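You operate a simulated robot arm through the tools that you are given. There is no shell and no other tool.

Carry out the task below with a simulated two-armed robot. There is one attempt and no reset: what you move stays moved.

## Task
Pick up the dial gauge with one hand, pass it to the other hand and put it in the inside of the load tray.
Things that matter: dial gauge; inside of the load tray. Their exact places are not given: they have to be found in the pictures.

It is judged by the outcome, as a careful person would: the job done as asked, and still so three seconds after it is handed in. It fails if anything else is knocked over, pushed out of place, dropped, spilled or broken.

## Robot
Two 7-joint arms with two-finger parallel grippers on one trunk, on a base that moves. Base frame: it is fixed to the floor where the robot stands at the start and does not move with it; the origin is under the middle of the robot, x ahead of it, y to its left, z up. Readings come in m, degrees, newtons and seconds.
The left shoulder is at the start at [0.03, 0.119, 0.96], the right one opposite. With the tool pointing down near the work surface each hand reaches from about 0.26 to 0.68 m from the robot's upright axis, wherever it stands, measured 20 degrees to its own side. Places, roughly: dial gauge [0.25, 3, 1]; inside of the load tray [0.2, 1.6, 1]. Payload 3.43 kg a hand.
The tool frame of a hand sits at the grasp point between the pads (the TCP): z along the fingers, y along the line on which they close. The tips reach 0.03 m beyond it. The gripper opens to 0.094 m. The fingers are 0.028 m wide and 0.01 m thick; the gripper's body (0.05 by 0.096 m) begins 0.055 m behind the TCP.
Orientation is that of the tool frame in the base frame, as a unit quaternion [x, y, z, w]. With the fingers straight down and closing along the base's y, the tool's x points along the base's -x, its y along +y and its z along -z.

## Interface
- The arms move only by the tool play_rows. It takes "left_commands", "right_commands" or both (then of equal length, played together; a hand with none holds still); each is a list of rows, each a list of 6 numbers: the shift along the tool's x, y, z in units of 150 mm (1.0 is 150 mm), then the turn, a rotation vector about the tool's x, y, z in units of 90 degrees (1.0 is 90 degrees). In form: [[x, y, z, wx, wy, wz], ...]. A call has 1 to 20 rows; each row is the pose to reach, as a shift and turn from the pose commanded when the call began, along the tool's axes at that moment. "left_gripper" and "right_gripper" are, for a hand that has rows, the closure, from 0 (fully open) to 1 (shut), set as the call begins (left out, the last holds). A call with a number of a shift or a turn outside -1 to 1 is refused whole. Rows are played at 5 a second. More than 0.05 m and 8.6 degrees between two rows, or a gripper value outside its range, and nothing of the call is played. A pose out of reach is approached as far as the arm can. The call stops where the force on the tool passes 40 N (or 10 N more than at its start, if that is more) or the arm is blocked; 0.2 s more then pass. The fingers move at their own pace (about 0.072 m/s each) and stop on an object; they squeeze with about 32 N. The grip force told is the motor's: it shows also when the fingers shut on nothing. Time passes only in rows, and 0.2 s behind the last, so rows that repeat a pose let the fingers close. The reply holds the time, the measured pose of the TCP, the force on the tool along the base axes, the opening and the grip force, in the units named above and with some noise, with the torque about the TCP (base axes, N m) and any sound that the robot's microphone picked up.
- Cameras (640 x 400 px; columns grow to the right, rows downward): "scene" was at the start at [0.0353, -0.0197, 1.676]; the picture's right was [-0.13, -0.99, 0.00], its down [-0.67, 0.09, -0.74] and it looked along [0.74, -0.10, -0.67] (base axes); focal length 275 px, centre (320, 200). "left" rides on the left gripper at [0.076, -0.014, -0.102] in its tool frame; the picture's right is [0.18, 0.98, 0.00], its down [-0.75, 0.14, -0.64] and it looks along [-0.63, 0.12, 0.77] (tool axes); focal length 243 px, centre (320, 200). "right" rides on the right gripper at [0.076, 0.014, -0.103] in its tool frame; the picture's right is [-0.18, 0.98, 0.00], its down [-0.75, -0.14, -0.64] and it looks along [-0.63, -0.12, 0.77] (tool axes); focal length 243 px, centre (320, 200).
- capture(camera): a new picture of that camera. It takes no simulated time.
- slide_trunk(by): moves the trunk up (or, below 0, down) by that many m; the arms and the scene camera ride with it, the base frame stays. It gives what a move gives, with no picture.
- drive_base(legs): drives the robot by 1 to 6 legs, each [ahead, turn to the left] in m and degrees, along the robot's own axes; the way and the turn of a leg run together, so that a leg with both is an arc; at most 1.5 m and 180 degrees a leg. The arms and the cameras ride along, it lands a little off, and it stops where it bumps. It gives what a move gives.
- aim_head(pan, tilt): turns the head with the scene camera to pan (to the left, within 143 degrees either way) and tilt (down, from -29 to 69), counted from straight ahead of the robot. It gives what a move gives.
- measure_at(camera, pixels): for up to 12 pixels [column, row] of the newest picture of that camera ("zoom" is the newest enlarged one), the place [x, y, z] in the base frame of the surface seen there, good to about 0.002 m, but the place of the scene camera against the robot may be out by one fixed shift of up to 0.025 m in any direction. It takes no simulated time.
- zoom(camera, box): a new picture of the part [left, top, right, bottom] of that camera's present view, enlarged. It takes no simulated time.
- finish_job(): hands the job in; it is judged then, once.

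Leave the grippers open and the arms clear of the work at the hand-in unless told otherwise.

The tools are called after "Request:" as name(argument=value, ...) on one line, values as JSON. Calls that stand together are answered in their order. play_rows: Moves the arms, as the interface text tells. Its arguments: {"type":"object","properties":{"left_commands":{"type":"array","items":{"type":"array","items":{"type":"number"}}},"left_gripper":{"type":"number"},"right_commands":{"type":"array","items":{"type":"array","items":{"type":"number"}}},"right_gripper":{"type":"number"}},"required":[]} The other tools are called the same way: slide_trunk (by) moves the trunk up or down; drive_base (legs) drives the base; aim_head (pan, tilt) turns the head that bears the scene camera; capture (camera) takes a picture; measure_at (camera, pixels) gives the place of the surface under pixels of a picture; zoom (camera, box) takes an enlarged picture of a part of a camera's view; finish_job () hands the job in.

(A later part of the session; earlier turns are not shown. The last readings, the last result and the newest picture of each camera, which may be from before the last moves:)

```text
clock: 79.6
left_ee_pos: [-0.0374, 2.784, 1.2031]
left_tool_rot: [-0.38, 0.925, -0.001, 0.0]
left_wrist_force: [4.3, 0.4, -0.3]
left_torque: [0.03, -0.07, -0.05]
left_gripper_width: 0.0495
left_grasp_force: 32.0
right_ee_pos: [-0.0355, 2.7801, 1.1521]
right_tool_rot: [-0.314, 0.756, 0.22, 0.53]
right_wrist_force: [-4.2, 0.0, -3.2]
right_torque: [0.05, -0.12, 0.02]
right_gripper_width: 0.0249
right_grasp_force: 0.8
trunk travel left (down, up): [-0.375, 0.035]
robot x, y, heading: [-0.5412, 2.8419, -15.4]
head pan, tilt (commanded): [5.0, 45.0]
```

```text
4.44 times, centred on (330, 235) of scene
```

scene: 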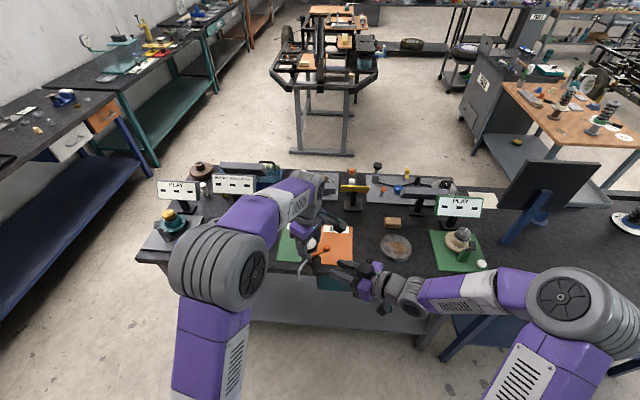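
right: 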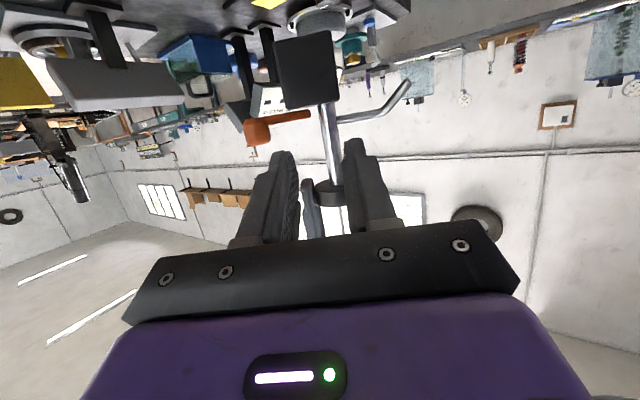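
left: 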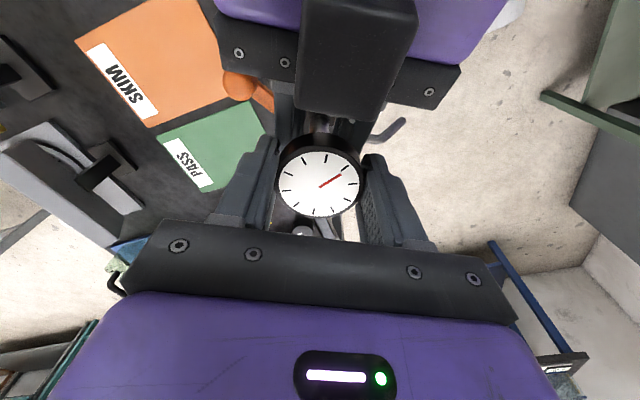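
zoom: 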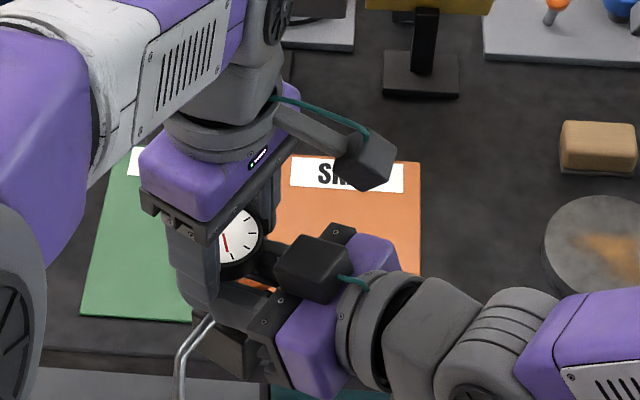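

The touch pattern (right hand pushed back, down and sideways) fits its finger's upper edge meeting the left fingertip at z ≈ 1.173. I'll ease back 1 cm, go 8 mm lower, shift 1 mm, and re-advance.

Request:
play_rows(right_commands=[[0.023, 0.0, -0.063, 0, 0, 0], [0.073, 0.007, -0.045, 0, 0, 0], [0.073, 0.007, -0.045, 0, 0, 0], [0.06, 0.007, -0.01, 0, 0, 0], [0.05, 0.007, 0.018, 0, 0, 0], [0.05, 0.007, 0.018, 0, 0, 0]])

Request:
zoom(camera="right", box=[220, 40, 440, 240])

Request:
zoom(camera="left", box=[240, 70, 420, 230])

```text
clock: 81.0
left_ee_pos: [-0.037, 2.7834, 1.2024]
left_tool_rot: [-0.381, 0.925, -0.001, 0.0]
left_wrist_force: [1.1, -0.8, -3.2]
left_torque: [-0.02, -0.02, -0.01]
left_gripper_width: 0.0495
left_grasp_force: 31.9
right_ee_pos: [-0.0369, 2.7802, 1.1461]
right_tool_rot: [-0.313, 0.757, 0.219, 0.53]
right_wrist_force: [0.0, 0.5, 0.4]
right_torque: [0.01, -0.03, -0.04]
right_gripper_width: 0.0244
right_grasp_force: 0.9
trunk travel left (down, up): [-0.375, 0.035]
robot x, y, heading: [-0.543, 2.8455, -15.4]
head pan, tilt (commanded): [5.0, 45.0]
```

```text
2.00 times, centred on (330, 140) of right
```

zoom: 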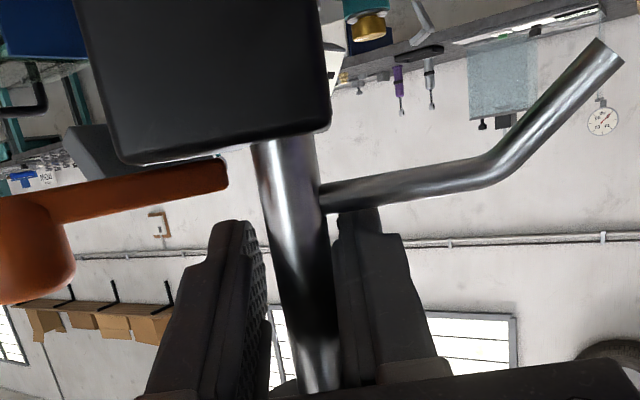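

```text
2.50 times, centred on (330, 150) of left
```

zoom: 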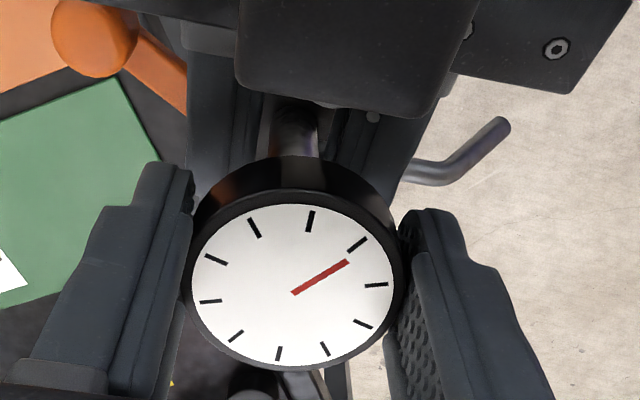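

Forces are back to zero. The stem sits about 2 mm toward the +y finger, so I'll shift 2 mm that way and then close the right gripper on the stem.

Request:
play_rows(right_commands=[[0, 0.015, 0, 0, 0, 0], [0, 0.015, 0, 0, 0, 0]])

Request:
play_rows(right_commands=[[0, 0, 0, 0, 0, 0], [0, 0, 0, 0, 0, 0], [0, 0, 0, 0, 0, 0], [0, 0, 0, 0, 0, 0]], right_gripper=1)

Request:
zoom(camera="right", box=[220, 40, 440, 240])

Request:
zoom(camera="left", box=[240, 70, 420, 230])

```text
clock: 81.6
left_ee_pos: [-0.036, 2.7849, 1.2024]
left_tool_rot: [-0.38, 0.925, -0.001, 0.0]
left_wrist_force: [0.4, 0.5, -2.9]
left_torque: [0.02, 0.02, 0.03]
left_gripper_width: 0.0494
left_grasp_force: 31.9
right_ee_pos: [-0.0374, 2.7816, 1.1466]
right_tool_rot: [-0.313, 0.756, 0.219, 0.531]
right_wrist_force: [-0.1, -0.7, 0.1]
right_torque: [0.01, 0.0, 0.04]
right_gripper_width: 0.0239
right_grasp_force: 0.0
trunk travel left (down, up): [-0.375, 0.035]
robot x, y, heading: [-0.5417, 2.8456, -15.4]
head pan, tilt (commanded): [5.0, 45.0]
```

```text
clock: 82.6
left_ee_pos: [-0.0368, 2.7831, 1.2026]
left_tool_rot: [-0.381, 0.925, -0.001, 0.0]
left_wrist_force: [2.1, -1.5, -4.9]
left_torque: [-0.05, -0.09, 0.02]
left_gripper_width: 0.0494
left_grasp_force: 31.9
right_ee_pos: [-0.0383, 2.7815, 1.1475]
right_tool_rot: [-0.313, 0.756, 0.219, 0.531]
right_wrist_force: [-2.4, 1.7, 1.1]
right_torque: [0.01, -0.02, -0.02]
right_gripper_width: 0.0197
right_grasp_force: 32.1
trunk travel left (down, up): [-0.375, 0.035]
robot x, y, heading: [-0.5423, 2.844, -15.3]
head pan, tilt (commanded): [5.0, 45.0]
```

```text
2.00 times, centred on (330, 140) of right
```

zoom: 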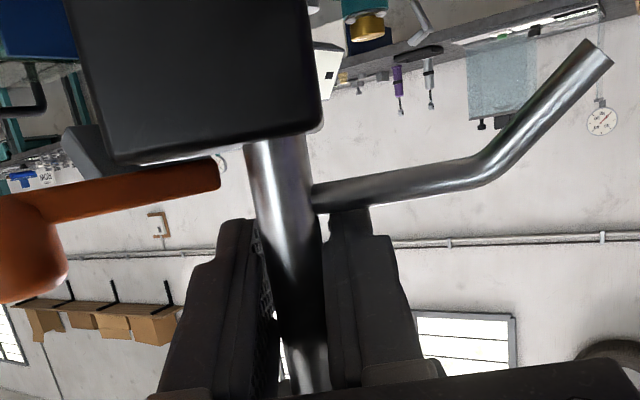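

```text
2.50 times, centred on (330, 150) of left
```

zoom: 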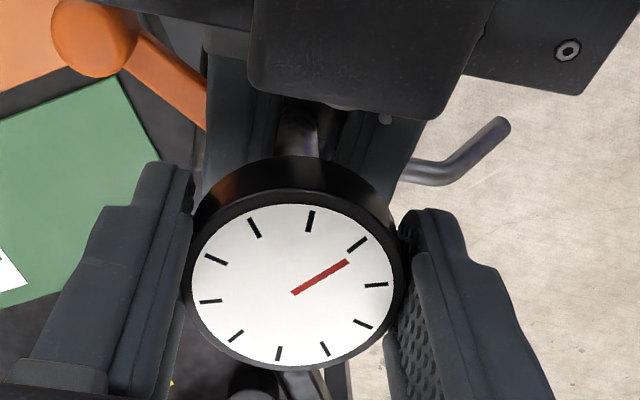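

The right hand grips the stem: 32 N at 0.0197 m width, small residual forces. Now I'll open the left gripper while both hands stay still, to let the right hand take the weight.

Request:
play_rows(left_commands=[[0, 0, 0, 0, 0, 0], [0, 0, 0, 0, 0, 0], [0, 0, 0, 0, 0, 0], [0, 0, 0, 0, 0, 0]], left_gripper=0)

Request:
capture(camera="right")

Request:
capture(camera="left")

```text
clock: 83.6
left_ee_pos: [-0.038, 2.7831, 1.2025]
left_tool_rot: [-0.38, 0.925, 0.0, 0.0]
left_wrist_force: [0.9, 0.2, 0.1]
left_torque: [0.01, 0.01, 0.01]
left_gripper_width: 0.094
left_grasp_force: 0.2
right_ee_pos: [-0.0369, 2.7823, 1.1462]
right_tool_rot: [-0.312, 0.757, 0.217, 0.531]
right_wrist_force: [0.4, -0.5, 0.2]
right_torque: [-0.04, 0.06, 0.01]
right_gripper_width: 0.0198
right_grasp_force: 32.9
trunk travel left (down, up): [-0.375, 0.035]
robot x, y, heading: [-0.5417, 2.8441, -15.5]
head pan, tilt (commanded): [5.0, 45.0]
```

```text
taken
```

right: 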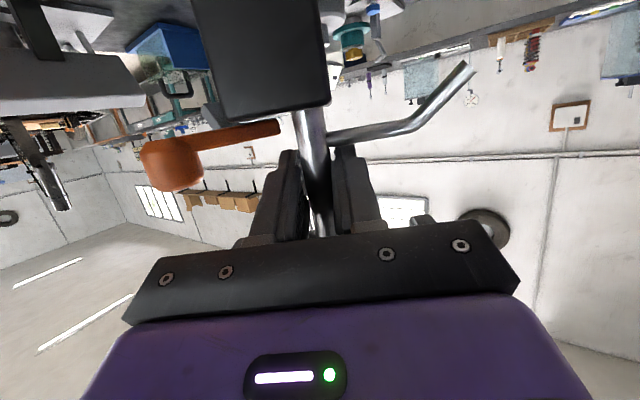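

```text
taken
```

left: 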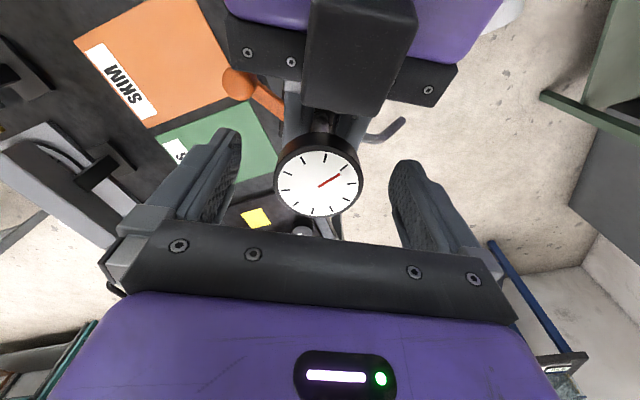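

The left hand is open and free of load (force ≈ 0); the gauge stays in the right hand. I'll raise the left hand straight up 10 cm, away from the gauge, watching the right hand's force.

Request:
play_rows(left_commands=[[0, 0, -0.1, 0, 0, 0], [0, 0, -0.25, 0, 0, 0], [0, 0, -0.4, 0, 0, 0], [0, 0, -0.55, 0, 0, 0], [0, 0, -0.7, 0, 0, 0], [0, 0, -0.7, 0, 0, 0]])

Request:
capture(camera="left")

Request:
capture(camera="scene")

```text
clock: 85.0
left_ee_pos: [-0.0389, 2.784, 1.3074]
left_tool_rot: [-0.38, 0.925, 0.001, -0.001]
left_wrist_force: [0.5, -0.8, -0.3]
left_torque: [-0.01, -0.01, 0.0]
left_gripper_width: 0.0938
left_grasp_force: 0.0
right_ee_pos: [-0.0378, 2.7817, 1.1466]
right_tool_rot: [-0.313, 0.757, 0.219, 0.531]
right_wrist_force: [0.3, 0.1, 0.9]
right_torque: [0.0, 0.01, 0.01]
right_gripper_width: 0.0196
right_grasp_force: 32.1
trunk travel left (down, up): [-0.375, 0.035]
robot x, y, heading: [-0.5418, 2.8426, -15.6]
head pan, tilt (commanded): [5.0, 45.0]
```

```text
taken
```

left: 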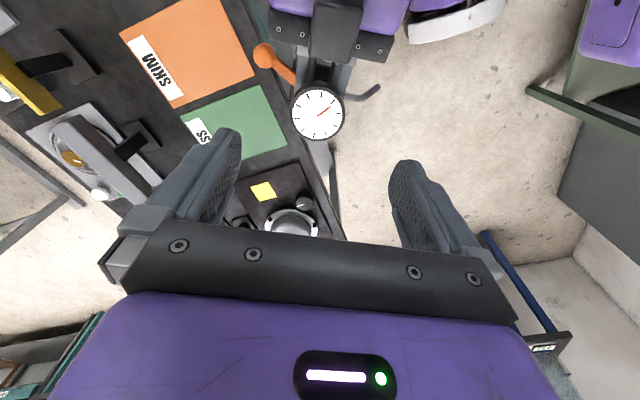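

```text
taken
```

scene: 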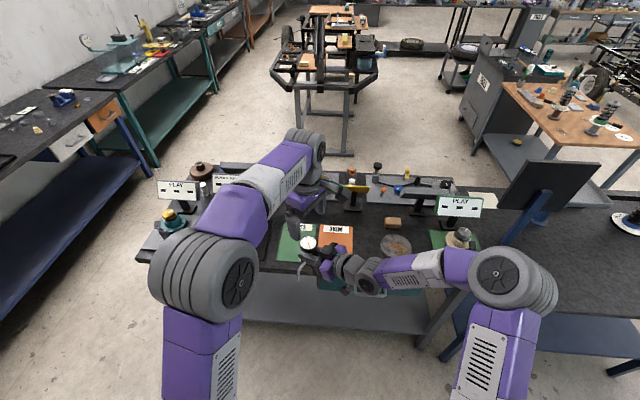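

The gauge now hangs securely in the right hand, and the left hand is free above it. I'll swing the left hand away to its own side, undoing its yaw.

Request:
play_rows(left_commands=[[0, 0, -0.1, 0, 0, 0], [-0.1, 0.06, -0.15, 0, 0, 0.07], [-0.2, 0.12, -0.2, 0, 0, 0.14], [-0.3, 0.18, -0.2, 0, 0, 0.21], [-0.4, 0.24, -0.2, 0, 0, 0.28], [-0.5, 0.3, -0.2, 0, 0, 0.35], [-0.6, 0.36, -0.2, 0, 0, 0.42], [-0.7, 0.42, -0.2, 0, 0, 0.49], [-0.8, 0.48, -0.2, 0, 0, 0.56], [-0.9, 0.52, -0.2, 0, 0, 0.63], [-0.925, 0.53, -0.2, 0, 0, 0.667]])

Request:
capture(camera="scene")

Request:
capture(camera="left")

```text
clock: 87.4
left_ee_pos: [0.005, 2.9379, 1.3367]
left_tool_rot: [0.134, 0.991, 0.0, 0.0]
left_wrist_force: [0.7, -0.5, 0.6]
left_torque: [0.03, 0.0, 0.05]
left_gripper_width: 0.0938
left_grasp_force: 0.0
right_ee_pos: [-0.0383, 2.7822, 1.146]
right_tool_rot: [-0.313, 0.756, 0.219, 0.531]
right_wrist_force: [0.0, 0.5, -0.7]
right_torque: [0.02, 0.0, 0.01]
right_gripper_width: 0.0196
right_grasp_force: 31.9
trunk travel left (down, up): [-0.375, 0.035]
robot x, y, heading: [-0.5438, 2.8421, -15.4]
head pan, tilt (commanded): [5.0, 45.0]
```

```text
taken
```

scene: 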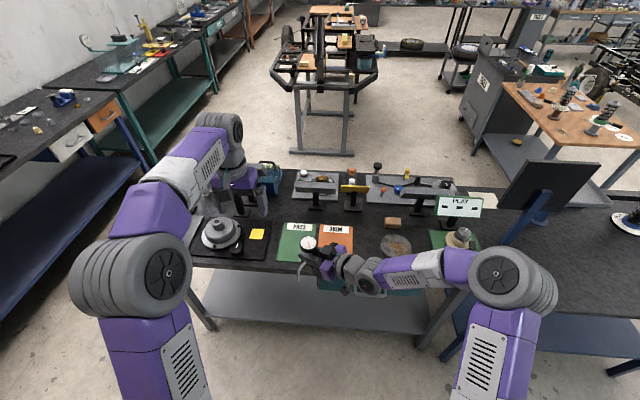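

```text
taken
```

left: 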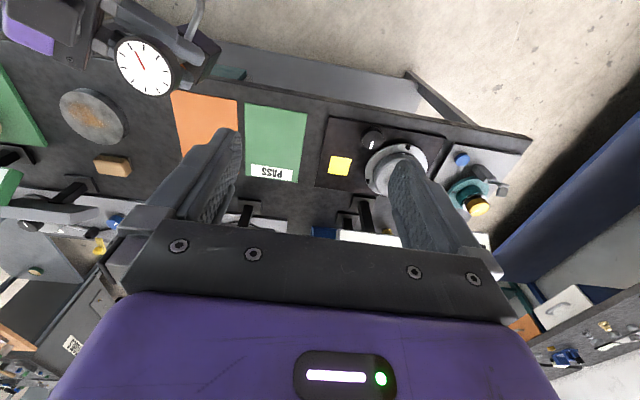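

Good. I'll calibrate the scene camera's fixed shift by measuring the same marks in both cameras: the yellow square and the PASS label.

Request:
measure_at(camera="left", pixels=[[340, 165], [330, 156], [352, 158], [328, 173], [350, 175], [246, 105], [306, 112], [271, 172]])

Request:
zoom(camera="scene", box=[230, 210, 330, 270])

Request:
zoom(camera="left", box=[300, 130, 380, 190])

```text
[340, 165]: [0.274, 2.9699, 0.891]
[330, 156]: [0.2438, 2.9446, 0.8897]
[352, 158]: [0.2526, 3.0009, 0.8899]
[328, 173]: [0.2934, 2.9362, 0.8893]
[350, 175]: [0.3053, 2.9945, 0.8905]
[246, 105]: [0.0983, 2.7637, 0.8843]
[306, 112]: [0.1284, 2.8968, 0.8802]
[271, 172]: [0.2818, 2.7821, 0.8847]
```

```text
6.40 times, centred on (280, 240) of scene
```

zoom: 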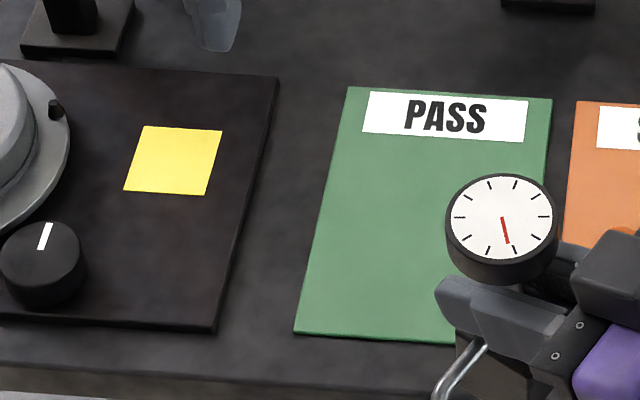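

```text
6.67 times, centred on (340, 160) of left
```

zoom: 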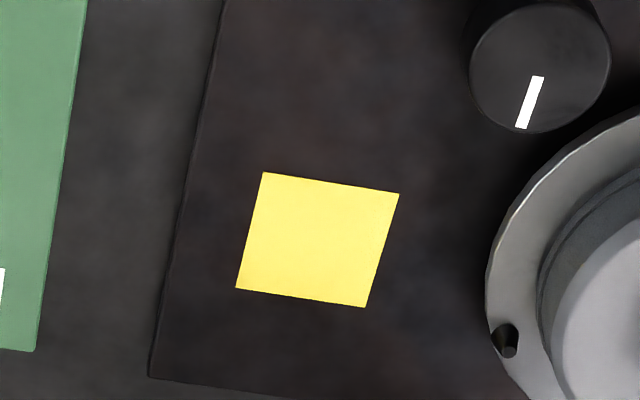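

Request:
measure_at(camera="zoom", pixels=[[267, 176], [394, 196], [364, 303], [240, 286], [318, 240]])

Request:
zoom(camera="scene", box=[230, 210, 330, 270])

Request:
measure_at(camera="zoom", pixels=[[146, 128], [220, 133], [203, 192], [127, 188], [173, 160], [502, 215]])

```text
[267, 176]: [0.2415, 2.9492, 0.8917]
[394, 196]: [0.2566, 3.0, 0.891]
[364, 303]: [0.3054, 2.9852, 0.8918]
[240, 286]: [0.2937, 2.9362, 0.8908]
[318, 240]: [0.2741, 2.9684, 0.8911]
```

```text
6.40 times, centred on (280, 240) of scene
```

zoom: 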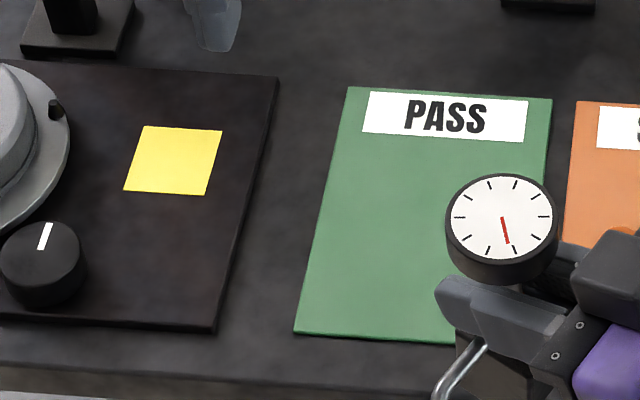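

```text
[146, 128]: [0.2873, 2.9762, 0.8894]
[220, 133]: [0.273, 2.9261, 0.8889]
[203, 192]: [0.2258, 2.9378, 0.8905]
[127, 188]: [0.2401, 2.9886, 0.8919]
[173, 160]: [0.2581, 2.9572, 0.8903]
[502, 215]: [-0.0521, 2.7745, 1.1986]
```

The scene camera needs a correction of about (+0.016, +0.011, +0.001) at this heading, and the gauge hasn't slipped (dial top z ≈ 1.20). Before driving I'll pull the left hand back and outward so it stays clear of the chart board near the tray.

Request:
play_rows(left_commands=[[0.2, 0.1, -0.05, 0, 0, 0], [0.4, 0.2, -0.1, 0, 0, 0], [0.6, 0.3, -0.15, 0, 0, 0], [0.8, 0.4, -0.2, 0, 0, 0], [1.0, 0.5, -0.25, 0, 0, 0], [1.0, 0.5, -0.25, 0, 0, 0]])

Request:
drive_base(legs=[[0, 89.8]])

Request:
aim_head(pan=-70, tilt=45)

Request:
capture(camera="scene")

```text
clock: 88.8
left_ee_pos: [-0.1204, 3.0498, 1.3748]
left_tool_rot: [0.132, 0.991, 0.0, -0.001]
left_wrist_force: [0.8, -0.4, 0.3]
left_torque: [-0.01, 0.04, 0.01]
left_gripper_width: 0.0942
left_grasp_force: 0.0
right_ee_pos: [-0.0374, 2.7816, 1.1463]
right_tool_rot: [-0.313, 0.757, 0.219, 0.53]
right_wrist_force: [-0.3, -0.2, -0.6]
right_torque: [0.01, 0.04, 0.02]
right_gripper_width: 0.0197
right_grasp_force: 32.0
trunk travel left (down, up): [-0.375, 0.035]
robot x, y, heading: [-0.5395, 2.8444, -15.4]
head pan, tilt (commanded): [5.0, 45.0]
```

```text
clock: 93.0
left_ee_pos: [-0.7481, 3.2621, 1.3722]
left_tool_rot: [-0.606, 0.796, 0.0, -0.001]
left_wrist_force: [-0.2, 0.4, 0.1]
left_torque: [-0.01, 0.05, 0.03]
left_gripper_width: 0.0942
left_grasp_force: 0.1
right_ee_pos: [-0.4789, 3.3462, 1.1475]
right_tool_rot: [0.756, -0.314, -0.53, -0.221]
right_wrist_force: [0.2, 0.0, 0.0]
right_torque: [-0.02, 0.0, 0.0]
right_gripper_width: 0.0197
right_grasp_force: 31.9
trunk travel left (down, up): [-0.375, 0.035]
robot x, y, heading: [-0.5412, 2.844, 74.5]
head pan, tilt (commanded): [5.0, 45.0]
```

```text
clock: 94.5
left_ee_pos: [-0.7489, 3.2626, 1.3737]
left_tool_rot: [-0.606, 0.796, 0.0, 0.0]
left_wrist_force: [-0.3, -1.1, 0.0]
left_torque: [0.01, -0.02, 0.0]
left_gripper_width: 0.0939
left_grasp_force: 0.1
right_ee_pos: [-0.4784, 3.3467, 1.1466]
right_tool_rot: [0.756, -0.315, -0.529, -0.221]
right_wrist_force: [0.2, -1.0, 0.1]
right_torque: [-0.01, 0.04, 0.04]
right_gripper_width: 0.0197
right_grasp_force: 31.6
trunk travel left (down, up): [-0.375, 0.035]
robot x, y, heading: [-0.537, 2.8454, 74.3]
head pan, tilt (commanded): [-70.0, 45.0]
```

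```text
taken
```

scene: 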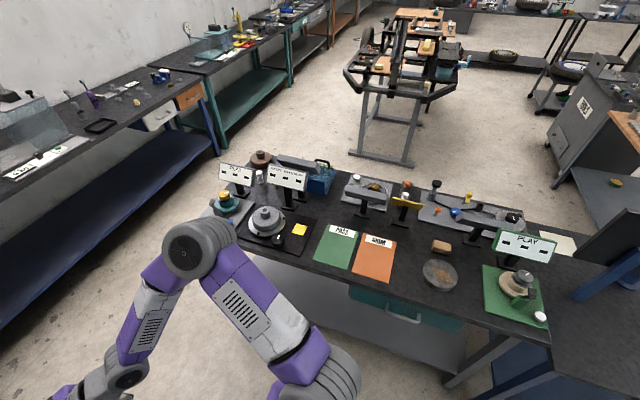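

Everything on bench 2 other than the gauge is in place. Now I'll back up along the corridor about 1.0 m toward the tray.

Request:
drive_base(legs=[[-1.0, 0]])

Request:
aim_head(pan=-85, tilt=50)

Request:
capture(camera="scene")

```text
clock: 99.7
left_ee_pos: [-1.0188, 2.2848, 1.3741]
left_tool_rot: [-0.608, 0.794, 0.001, -0.001]
left_wrist_force: [0.7, -0.5, -0.5]
left_torque: [-0.01, 0.02, 0.0]
left_gripper_width: 0.094
left_grasp_force: 0.0
right_ee_pos: [-0.751, 2.3684, 1.1465]
right_tool_rot: [0.756, -0.314, -0.53, -0.221]
right_wrist_force: [-0.1, -0.4, -0.2]
right_torque: [0.02, 0.0, 0.01]
right_gripper_width: 0.0198
right_grasp_force: 31.8
trunk travel left (down, up): [-0.375, 0.035]
robot x, y, heading: [-0.8117, 1.8628, 74.4]
head pan, tilt (commanded): [-70.0, 45.0]
```

```text
clock: 100.5
left_ee_pos: [-1.0188, 2.2854, 1.3744]
left_tool_rot: [-0.607, 0.795, 0.001, 0.0]
left_wrist_force: [-0.6, 0.3, 0.3]
left_torque: [0.01, -0.01, -0.04]
left_gripper_width: 0.094
left_grasp_force: 0.1
right_ee_pos: [-0.7505, 2.369, 1.1458]
right_tool_rot: [0.757, -0.314, -0.529, -0.22]
right_wrist_force: [-0.1, 0.0, 0.9]
right_torque: [0.0, 0.01, 0.01]
right_gripper_width: 0.0197
right_grasp_force: 31.6
trunk travel left (down, up): [-0.375, 0.035]
robot x, y, heading: [-0.8147, 1.8625, 74.4]
head pan, tilt (commanded): [-85.0, 50.0]
```

```text
taken
```

scene: 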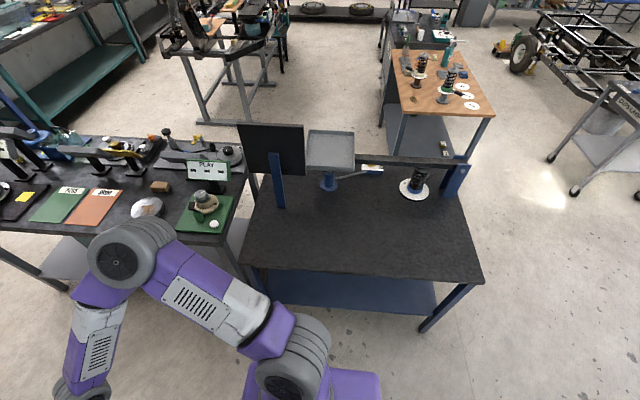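

Now I see the tray at (332,150), beside the dark board (270,150) on bench 1. I'll zoom in and measure the tray and board.

Request:
zoom(camera="scene", box=[225, 110, 385, 220])

Request:
measure_at(camera="scene", pixels=[[310, 133], [353, 133], [308, 167], [354, 168], [332, 150], [241, 127], [301, 127], [247, 172], [304, 173], [278, 205], [244, 265], [480, 275]])

```text
3.64 times, centred on (305, 165) of scene
```

zoom: 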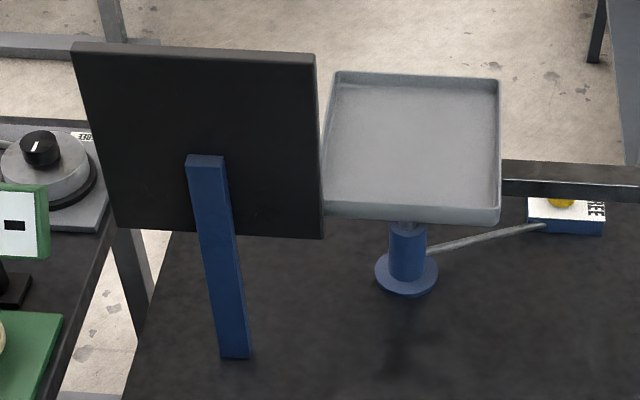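

```text
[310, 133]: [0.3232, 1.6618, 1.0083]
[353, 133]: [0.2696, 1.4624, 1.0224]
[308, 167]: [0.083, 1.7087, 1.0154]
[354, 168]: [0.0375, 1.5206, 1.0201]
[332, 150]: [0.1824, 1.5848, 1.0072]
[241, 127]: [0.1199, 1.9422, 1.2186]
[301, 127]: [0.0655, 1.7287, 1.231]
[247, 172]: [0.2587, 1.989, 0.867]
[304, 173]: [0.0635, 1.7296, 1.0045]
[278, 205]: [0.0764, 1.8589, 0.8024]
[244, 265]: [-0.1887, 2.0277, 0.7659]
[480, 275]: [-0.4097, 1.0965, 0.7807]
```

The tray spans roughly n-depth 24 cm, and the dark board stands upright at its near-left corner (z up to 1.235). With the correction, tray centre ≈ (0.199, 1.596), floor z ≈ 1.008. I'll turn right 90° to face it, staying over the corridor.

Request:
drive_base(legs=[[0, -90.0]])

Request:
aim_head(pan=0, tilt=50)

Request:
capture(camera="scene")

Request:
capture(camera="left")

```text
clock: 104.7
left_ee_pos: [-0.3974, 2.0821, 1.3749]
left_tool_rot: [0.122, 0.992, 0.0, 0.0]
left_wrist_force: [0.7, -0.4, 0.6]
left_torque: [-0.03, 0.01, -0.01]
left_gripper_width: 0.094
left_grasp_force: 0.0
right_ee_pos: [-0.3085, 1.8167, 1.1472]
right_tool_rot: [-0.321, 0.754, 0.224, 0.527]
right_wrist_force: [-0.4, -0.1, -0.1]
right_torque: [0.04, 0.02, 0.01]
right_gripper_width: 0.0198
right_grasp_force: 32.1
trunk travel left (down, up): [-0.375, 0.035]
robot x, y, heading: [-0.8113, 1.8664, -14.1]
head pan, tilt (commanded): [-85.0, 50.0]
```

```text
clock: 106.2
left_ee_pos: [-0.3985, 2.0827, 1.3756]
left_tool_rot: [0.122, 0.993, 0.0, 0.0]
left_wrist_force: [0.7, -0.4, 0.1]
left_torque: [0.02, -0.04, 0.01]
left_gripper_width: 0.094
left_grasp_force: 0.0
right_ee_pos: [-0.3082, 1.8167, 1.1464]
right_tool_rot: [-0.321, 0.754, 0.224, 0.528]
right_wrist_force: [-0.2, -1.1, 0.1]
right_torque: [0.04, 0.06, -0.01]
right_gripper_width: 0.0199
right_grasp_force: 31.8
trunk travel left (down, up): [-0.375, 0.035]
robot x, y, heading: [-0.8107, 1.8628, -14.3]
head pan, tilt (commanded): [0.0, 50.0]
```

```text
taken
```

scene: 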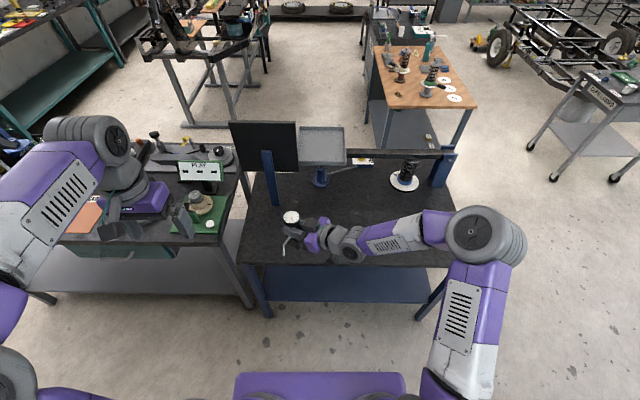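

```text
taken
```

left: 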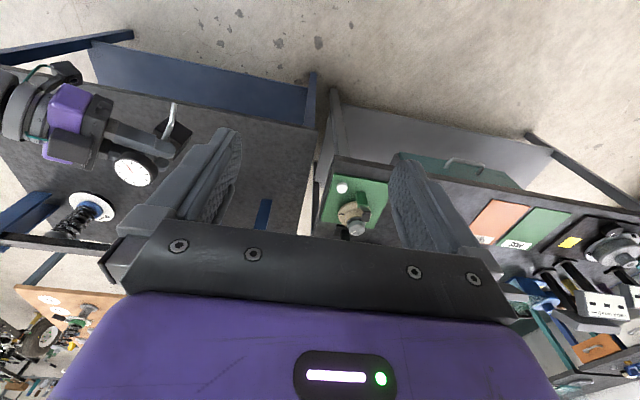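

I'm facing bench 1, tray centre ≈ 1.05 m ahead, nearly straight in front. Before moving closer I'll shift the right hand 8.5 cm to the right and 5 cm up so the gauge passes well clear of the board and tray rim.

Request:
play_rows(right_commands=[[-0.048, -0.094, -0.192, 0, 0, 0], [-0.096, -0.187, -0.385, 0, 0, 0], [-0.144, -0.281, -0.577, 0, 0, 0], [-0.144, -0.281, -0.577, 0, 0, 0]])

Request:
drive_base(legs=[[0.27, -1.0]])

Request:
aim_head(pan=0, tilt=69)

Request:
capture(camera="scene")

```text
clock: 107.2
left_ee_pos: [-0.3967, 2.083, 1.3747]
left_tool_rot: [0.121, 0.993, 0.0, 0.0]
left_wrist_force: [0.8, -0.2, -0.6]
left_torque: [-0.04, -0.02, -0.01]
left_gripper_width: 0.0938
left_grasp_force: 0.0
right_ee_pos: [-0.3299, 1.7335, 1.1946]
right_tool_rot: [-0.322, 0.753, 0.226, 0.528]
right_wrist_force: [-0.6, -0.3, -3.6]
right_torque: [0.02, 0.05, 0.03]
right_gripper_width: 0.0196
right_grasp_force: 31.7
trunk travel left (down, up): [-0.375, 0.035]
robot x, y, heading: [-0.8086, 1.8671, -14.1]
head pan, tilt (commanded): [0.0, 50.0]
```

```text
clock: 109.1
left_ee_pos: [-0.1366, 2.0105, 1.3738]
left_tool_rot: [0.128, 0.992, -0.001, 0.0]
left_wrist_force: [1.2, -0.2, -0.2]
left_torque: [-0.01, 0.04, 0.0]
left_gripper_width: 0.094
left_grasp_force: 0.1
right_ee_pos: [-0.0731, 1.6604, 1.1942]
right_tool_rot: [-0.316, 0.756, 0.22, 0.529]
right_wrist_force: [1.1, -0.5, -4.6]
right_torque: [0.02, 0.04, 0.0]
right_gripper_width: 0.0197
right_grasp_force: 32.0
trunk travel left (down, up): [-0.375, 0.035]
robot x, y, heading: [-0.5533, 1.798, -15.1]
head pan, tilt (commanded): [0.0, 50.0]
```

```text
clock: 110.0
left_ee_pos: [-0.1368, 2.0111, 1.3745]
left_tool_rot: [0.128, 0.992, 0.0, 0.0]
left_wrist_force: [0.8, 0.5, -0.8]
left_torque: [0.0, -0.01, -0.03]
left_gripper_width: 0.0939
left_grasp_force: 0.2
right_ee_pos: [-0.0733, 1.659, 1.195]
right_tool_rot: [-0.317, 0.755, 0.221, 0.529]
right_wrist_force: [0.1, 0.2, -3.8]
right_torque: [0.01, 0.03, -0.04]
right_gripper_width: 0.0196
right_grasp_force: 32.2
trunk travel left (down, up): [-0.375, 0.035]
robot x, y, heading: [-0.5537, 1.7979, -14.7]
head pan, tilt (commanded): [0.0, 68.8]
```

```text
taken
```

scene: 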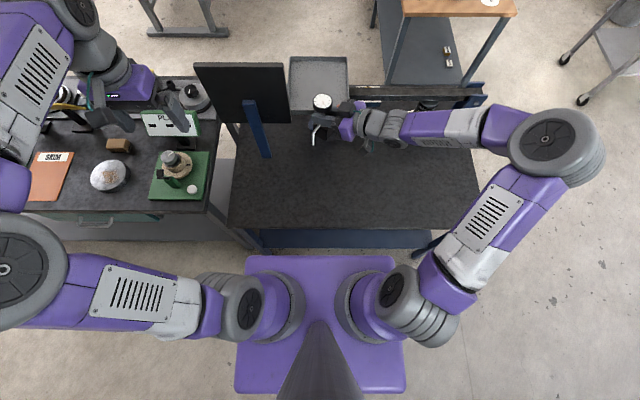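

The right hand's force now reads the gauge's weight (≈ −4 N). The bench edge is about 0.33 m from my axis. I'll advance 0.07 m more, then look with the left hand camera to locate the tray precisely.

Request:
drive_base(legs=[[0.07, -0.8]])

Request:
capture(camera="left")

Request:
aim_head(pan=0, tilt=52)

Request:
capture(camera="scene")

```text
clock: 111.0
left_ee_pos: [-0.0673, 1.9856, 1.3757]
left_tool_rot: [0.134, 0.991, 0.001, 0.0]
left_wrist_force: [0.9, -0.1, -1.0]
left_torque: [0.0, 0.0, -0.02]
left_gripper_width: 0.0939
left_grasp_force: 0.1
right_ee_pos: [-0.0087, 1.6343, 1.1954]
right_tool_rot: [-0.312, 0.757, 0.218, 0.531]
right_wrist_force: [-0.2, 0.5, -3.5]
right_torque: [0.01, 0.05, 0.0]
right_gripper_width: 0.0201
right_grasp_force: 31.9
trunk travel left (down, up): [-0.375, 0.035]
robot x, y, heading: [-0.4873, 1.7809, -15.8]
head pan, tilt (commanded): [0.0, 68.8]
```

```text
taken
```

left: 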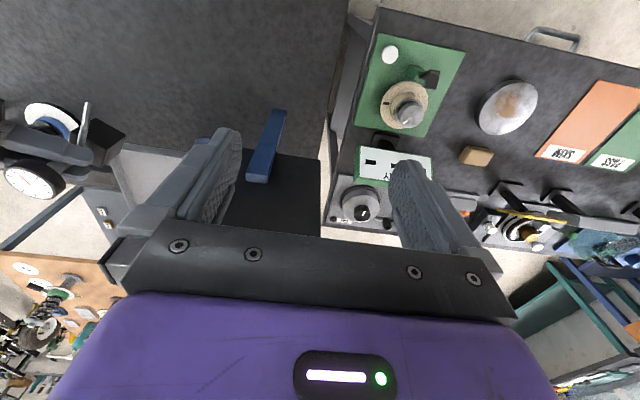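

```text
clock: 111.8
left_ee_pos: [-0.0677, 1.9851, 1.3754]
left_tool_rot: [0.135, 0.991, -0.001, 0.0]
left_wrist_force: [-0.1, -0.2, -0.3]
left_torque: [0.02, 0.02, -0.05]
left_gripper_width: 0.094
left_grasp_force: 0.0
right_ee_pos: [-0.0096, 1.6354, 1.1952]
right_tool_rot: [-0.312, 0.758, 0.218, 0.531]
right_wrist_force: [-1.0, -0.4, -4.5]
right_torque: [0.04, 0.06, 0.04]
right_gripper_width: 0.0198
right_grasp_force: 32.5
trunk travel left (down, up): [-0.375, 0.035]
robot x, y, heading: [-0.487, 1.7836, -15.6]
head pan, tilt (commanded): [0.0, 52.0]
```

```text
taken
```

scene: 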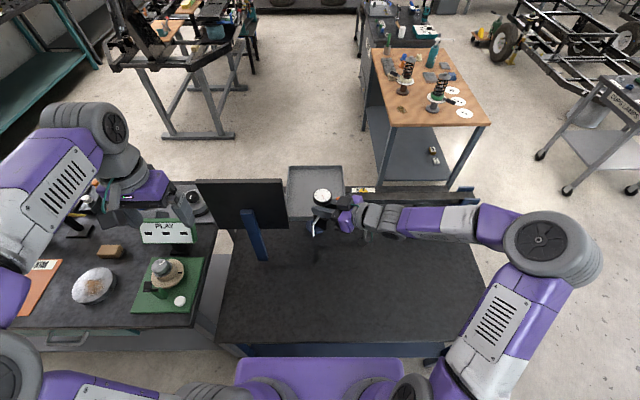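

The tray shows partly in the left camera at (150,170). I'll zoom in there and in the scene view to measure floor and rims.

Request:
zoom(camera="left", box=[60, 110, 220, 230])

Request:
measure_at(camera="left", pixels=[[150, 165], [170, 160], [135, 170], [125, 180], [160, 180], [175, 152], [200, 152], [110, 195]])

Request:
zoom(camera="scene", box=[260, 150, 380, 250])

```text
3.33 times, centred on (140, 170) of left
```

zoom: 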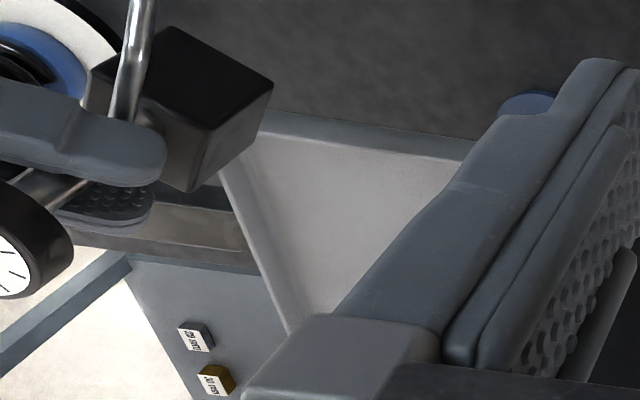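

```text
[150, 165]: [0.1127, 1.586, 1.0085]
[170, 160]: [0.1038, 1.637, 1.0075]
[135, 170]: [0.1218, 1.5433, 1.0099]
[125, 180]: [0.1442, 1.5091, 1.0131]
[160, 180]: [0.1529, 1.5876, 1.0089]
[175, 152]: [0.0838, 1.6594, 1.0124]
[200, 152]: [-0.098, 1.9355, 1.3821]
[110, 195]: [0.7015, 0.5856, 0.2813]
```

```text
4.00 times, centred on (320, 200) of scene
```

zoom: 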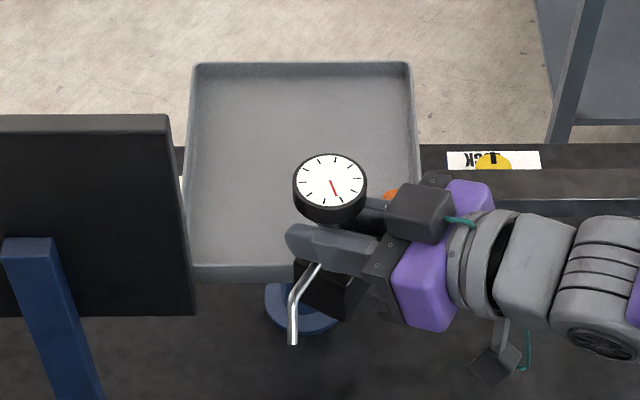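

Tray floor z ≈ 1.0085, near rim at depth ≈ 0.37 line, −t rim as predicted. The right hand's lower camera box at zoom (497,365) might come close to the tray rim; I'll measure it and the dial.

Request:
measure_at(camera="zoom", pixels=[[495, 350], [500, 378], [518, 360], [480, 368], [330, 185], [292, 335], [390, 195], [340, 285], [400, 65], [200, 65], [195, 270], [190, 175]])

```text
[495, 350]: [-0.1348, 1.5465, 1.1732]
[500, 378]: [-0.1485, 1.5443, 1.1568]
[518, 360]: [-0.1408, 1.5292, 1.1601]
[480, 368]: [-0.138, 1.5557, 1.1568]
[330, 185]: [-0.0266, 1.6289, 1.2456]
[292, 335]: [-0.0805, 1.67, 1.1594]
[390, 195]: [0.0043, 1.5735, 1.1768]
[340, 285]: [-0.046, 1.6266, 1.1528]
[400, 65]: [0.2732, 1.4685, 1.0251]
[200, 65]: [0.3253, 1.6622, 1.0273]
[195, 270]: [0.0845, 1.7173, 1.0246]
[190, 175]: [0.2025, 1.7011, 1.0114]
```

The box stays about 1.2 cm above the rim at the placing height, fine. I'll move the gauge forward 17 cm and 2 cm left, at the present safe height, until it is over the tray.

Request:
play_rows(right_commands=[[-0.04, -0.153, 0.109, 0, 0, 0], [-0.079, -0.305, 0.218, 0, 0, 0], [-0.119, -0.458, 0.328, 0, 0, 0], [-0.158, -0.611, 0.437, 0, 0, 0], [-0.198, -0.764, 0.546, 0, 0, 0], [-0.2377, -0.9165, 0.6553, 0, 0, 0], [-0.2377, -0.9165, 0.6553, 0, 0, 0]])

Request:
capture(camera="scene")

Request:
zoom(camera="scene", box=[260, 150, 380, 250])

Request:
capture(camera="left")

```text
clock: 113.4
left_ee_pos: [-0.0682, 1.9855, 1.3746]
left_tool_rot: [0.136, 0.991, 0.0, 0.0]
left_wrist_force: [0.3, 0.2, 0.0]
left_torque: [-0.02, -0.03, 0.02]
left_gripper_width: 0.0937
left_grasp_force: 0.0
right_ee_pos: [0.1618, 1.6113, 1.1941]
right_tool_rot: [-0.312, 0.758, 0.218, 0.53]
right_wrist_force: [-0.3, -0.3, -2.9]
right_torque: [0.04, 0.02, -0.01]
right_gripper_width: 0.0196
right_grasp_force: 32.2
trunk travel left (down, up): [-0.375, 0.035]
robot x, y, heading: [-0.4876, 1.7812, -15.8]
head pan, tilt (commanded): [0.0, 52.0]
```

```text
taken
```

scene: 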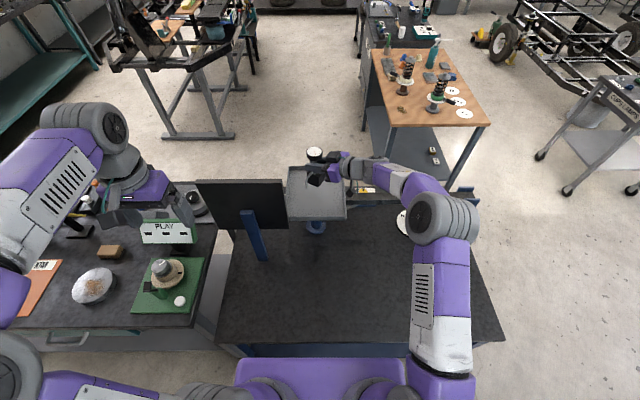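

```text
4.00 times, centred on (320, 200) of scene
```

zoom: 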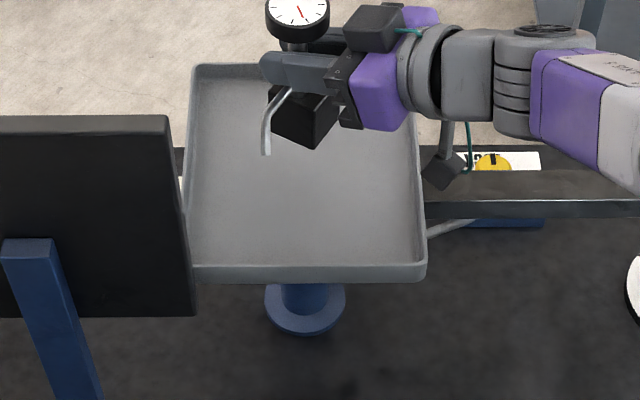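

```text
taken
```

left: 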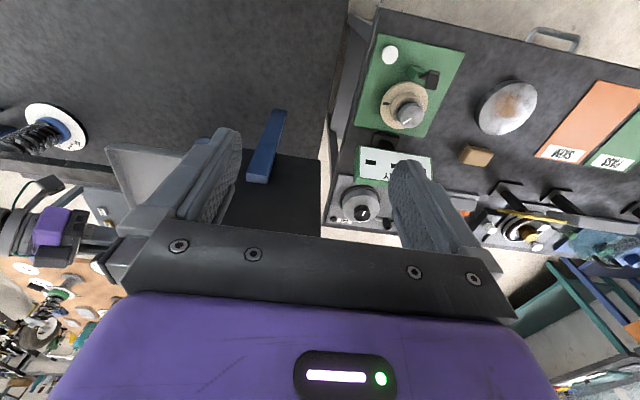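

The gauge is over the tray: TCP at (0.162, 1.611). I'll check the block's lowest corner (zoom (312,145)) and rod tip before lowering.

Request:
measure_at(camera="zoom", pixels=[[312, 145], [276, 130], [310, 115], [325, 130], [265, 152], [443, 180], [440, 165], [296, 12], [300, 60], [205, 255], [415, 262], [300, 190]])

```text
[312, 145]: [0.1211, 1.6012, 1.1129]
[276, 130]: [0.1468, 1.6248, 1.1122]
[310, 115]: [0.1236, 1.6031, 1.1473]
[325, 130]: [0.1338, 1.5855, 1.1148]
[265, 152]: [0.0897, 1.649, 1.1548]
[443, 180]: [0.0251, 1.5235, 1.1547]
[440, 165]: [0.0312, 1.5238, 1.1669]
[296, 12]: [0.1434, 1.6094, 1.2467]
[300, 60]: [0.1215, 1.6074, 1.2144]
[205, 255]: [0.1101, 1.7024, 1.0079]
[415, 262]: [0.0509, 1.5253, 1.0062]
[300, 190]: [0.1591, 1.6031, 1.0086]
```

Block bottom is at z ≈ 1.106 and its footprint is well inside the tray (near corner ≈ 5 cm from the rim). I'll lower 8.5 cm first, leaving about 1.2 cm.

Request:
play_rows(right_commands=[[0.107, 0, 0.039, 0, 0, 0], [0.213, 0, 0.078, 0, 0, 0], [0.32, 0, 0.116, 0, 0, 0], [0.427, 0, 0.155, 0, 0, 0], [0.533, 0, 0.194, 0, 0, 0], [0.533, 0, 0.194, 0, 0, 0]])

Request:
capture(camera="scene")

Request:
zoom(camera="scene", box=[270, 150, 370, 230])

```text
clock: 114.8
left_ee_pos: [-0.0672, 1.9872, 1.3744]
left_tool_rot: [0.135, 0.991, 0.0, 0.0]
left_wrist_force: [0.0, -0.2, 0.2]
left_torque: [-0.01, 0.02, 0.01]
left_gripper_width: 0.0939
left_grasp_force: 0.0
right_ee_pos: [0.1621, 1.6091, 1.1116]
right_tool_rot: [-0.312, 0.757, 0.218, 0.531]
right_wrist_force: [0.0, 0.7, -3.9]
right_torque: [0.0, 0.05, 0.02]
right_gripper_width: 0.0199
right_grasp_force: 32.1
trunk travel left (down, up): [-0.375, 0.035]
robot x, y, heading: [-0.4891, 1.7802, -15.6]
head pan, tilt (commanded): [0.0, 52.0]
```

```text
taken
```

scene: 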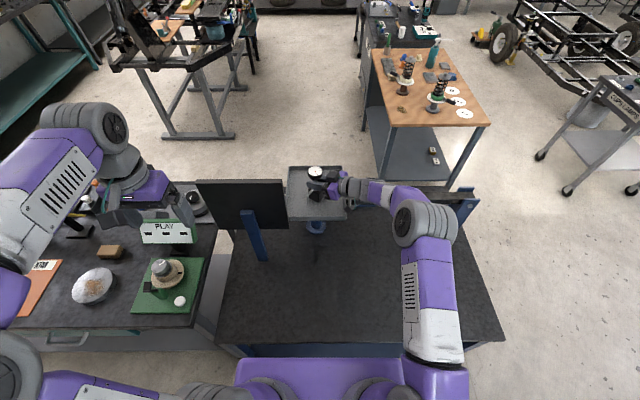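

```text
5.00 times, centred on (320, 190) of scene
```

zoom: 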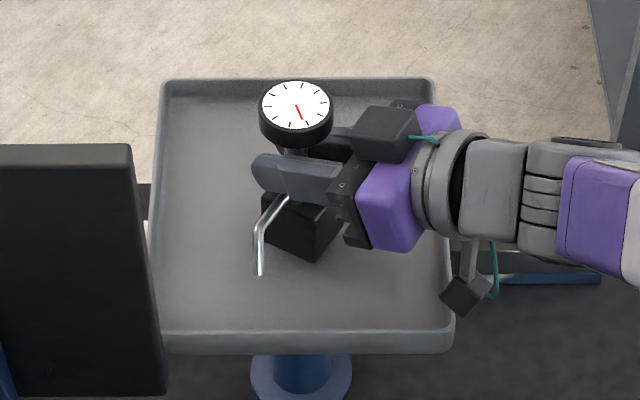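

About 1.5 cm remains. I'll lower 1.1 cm more in small steps and check the force.

Request:
play_rows(right_commands=[[0.0188, 0, 0.0068, 0, 0, 0], [0.0376, 0, 0.0137, 0, 0, 0], [0.0564, 0, 0.0205, 0, 0, 0], [0.069, 0, 0.0251, 0, 0, 0], [0.069, 0, 0.0251, 0, 0, 0]])

Request:
zoom(camera="scene", box=[270, 150, 370, 230])

```text
clock: 116.0
left_ee_pos: [-0.0674, 1.9859, 1.3743]
left_tool_rot: [0.135, 0.991, 0.001, -0.001]
left_wrist_force: [0.4, -0.1, -0.1]
left_torque: [0.02, -0.05, 0.02]
left_gripper_width: 0.0942
left_grasp_force: 0.1
right_ee_pos: [0.1628, 1.6092, 1.0991]
right_tool_rot: [-0.312, 0.757, 0.217, 0.531]
right_wrist_force: [0.0, 0.5, -1.8]
right_torque: [-0.03, -0.05, 0.02]
right_gripper_width: 0.0199
right_grasp_force: 32.3
trunk travel left (down, up): [-0.375, 0.035]
robot x, y, heading: [-0.4896, 1.7774, -15.9]
head pan, tilt (commanded): [0.0, 52.0]
```

```text
5.00 times, centred on (320, 190) of scene
```

zoom: 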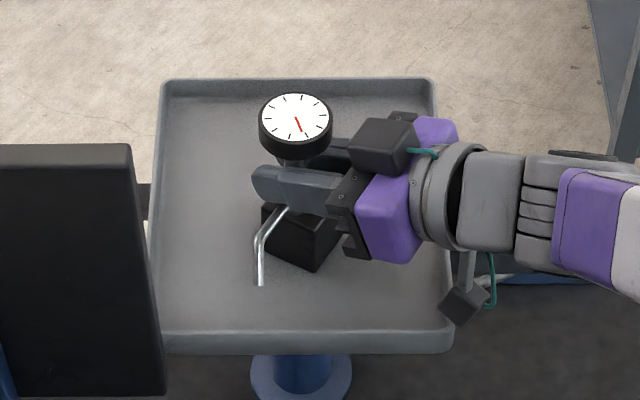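

The downward load dropped from −3.9 to −1.8 N, so the block is just touching. I'll lower another 1.5 mm in tiny steps.

Request:
play_rows(right_commands=[[0.0047, 0, 0.0017, 0, 0, 0], [0.0094, 0, 0.0034, 0, 0, 0], [0.0094, 0, 0.0034, 0, 0, 0]])

```text
clock: 116.8
left_ee_pos: [-0.0677, 1.9853, 1.3746]
left_tool_rot: [0.135, 0.991, 0.0, 0.0]
left_wrist_force: [-0.3, 0.0, 0.6]
left_torque: [-0.02, 0.0, -0.01]
left_gripper_width: 0.0939
left_grasp_force: 0.1
right_ee_pos: [0.1619, 1.6102, 1.0978]
right_tool_rot: [-0.312, 0.757, 0.218, 0.532]
right_wrist_force: [-1.7, -1.1, 2.0]
right_torque: [-0.14, 0.0, -0.01]
right_gripper_width: 0.0197
right_grasp_force: 32.0
trunk travel left (down, up): [-0.375, 0.035]
robot x, y, heading: [-0.488, 1.7799, -15.9]
head pan, tilt (commanded): [0.0, 52.0]
```

The block now rests on the tray (force +2 N). I'll open the right gripper just to about 3.6 cm, so the fingers stay clear of the lever ball and rod.

Request:
play_rows(right_commands=[[0, 0, 0, 0, 0, 0], [0, 0, 0, 0, 0, 0], [0, 0, 0, 0, 0, 0]], right_gripper=0.617)

Request:
capture(camera="right")

Request:
zoom(camera="scene", box=[270, 150, 370, 230])

```text
clock: 117.6
left_ee_pos: [-0.0659, 1.9862, 1.3751]
left_tool_rot: [0.135, 0.991, 0.0, 0.0]
left_wrist_force: [-0.4, -0.7, -0.6]
left_torque: [-0.02, -0.02, 0.01]
left_gripper_width: 0.094
left_grasp_force: 0.0
right_ee_pos: [0.1625, 1.6099, 1.0972]
right_tool_rot: [-0.311, 0.758, 0.217, 0.531]
right_wrist_force: [0.1, 0.2, -0.2]
right_torque: [-0.03, 0.01, 0.01]
right_gripper_width: 0.036
right_grasp_force: 0.0
trunk travel left (down, up): [-0.375, 0.035]
robot x, y, heading: [-0.4843, 1.7822, -15.8]
head pan, tilt (commanded): [0.0, 52.0]
```

```text
taken
```

right: 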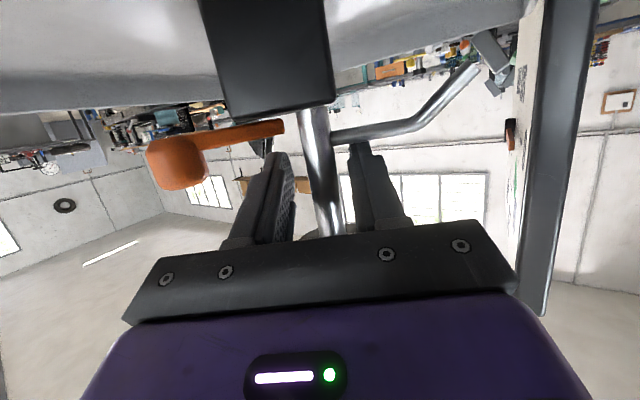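

```text
5.00 times, centred on (320, 190) of scene
```

zoom: 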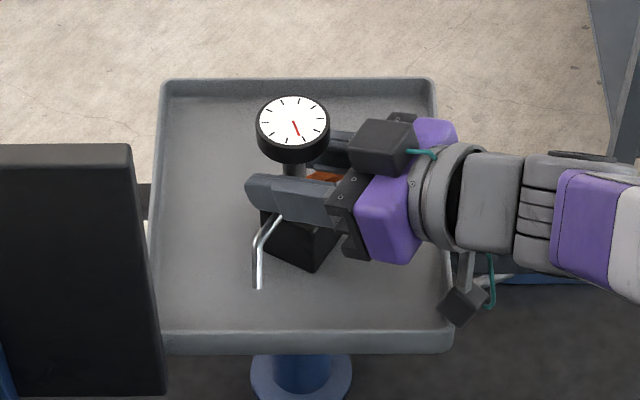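

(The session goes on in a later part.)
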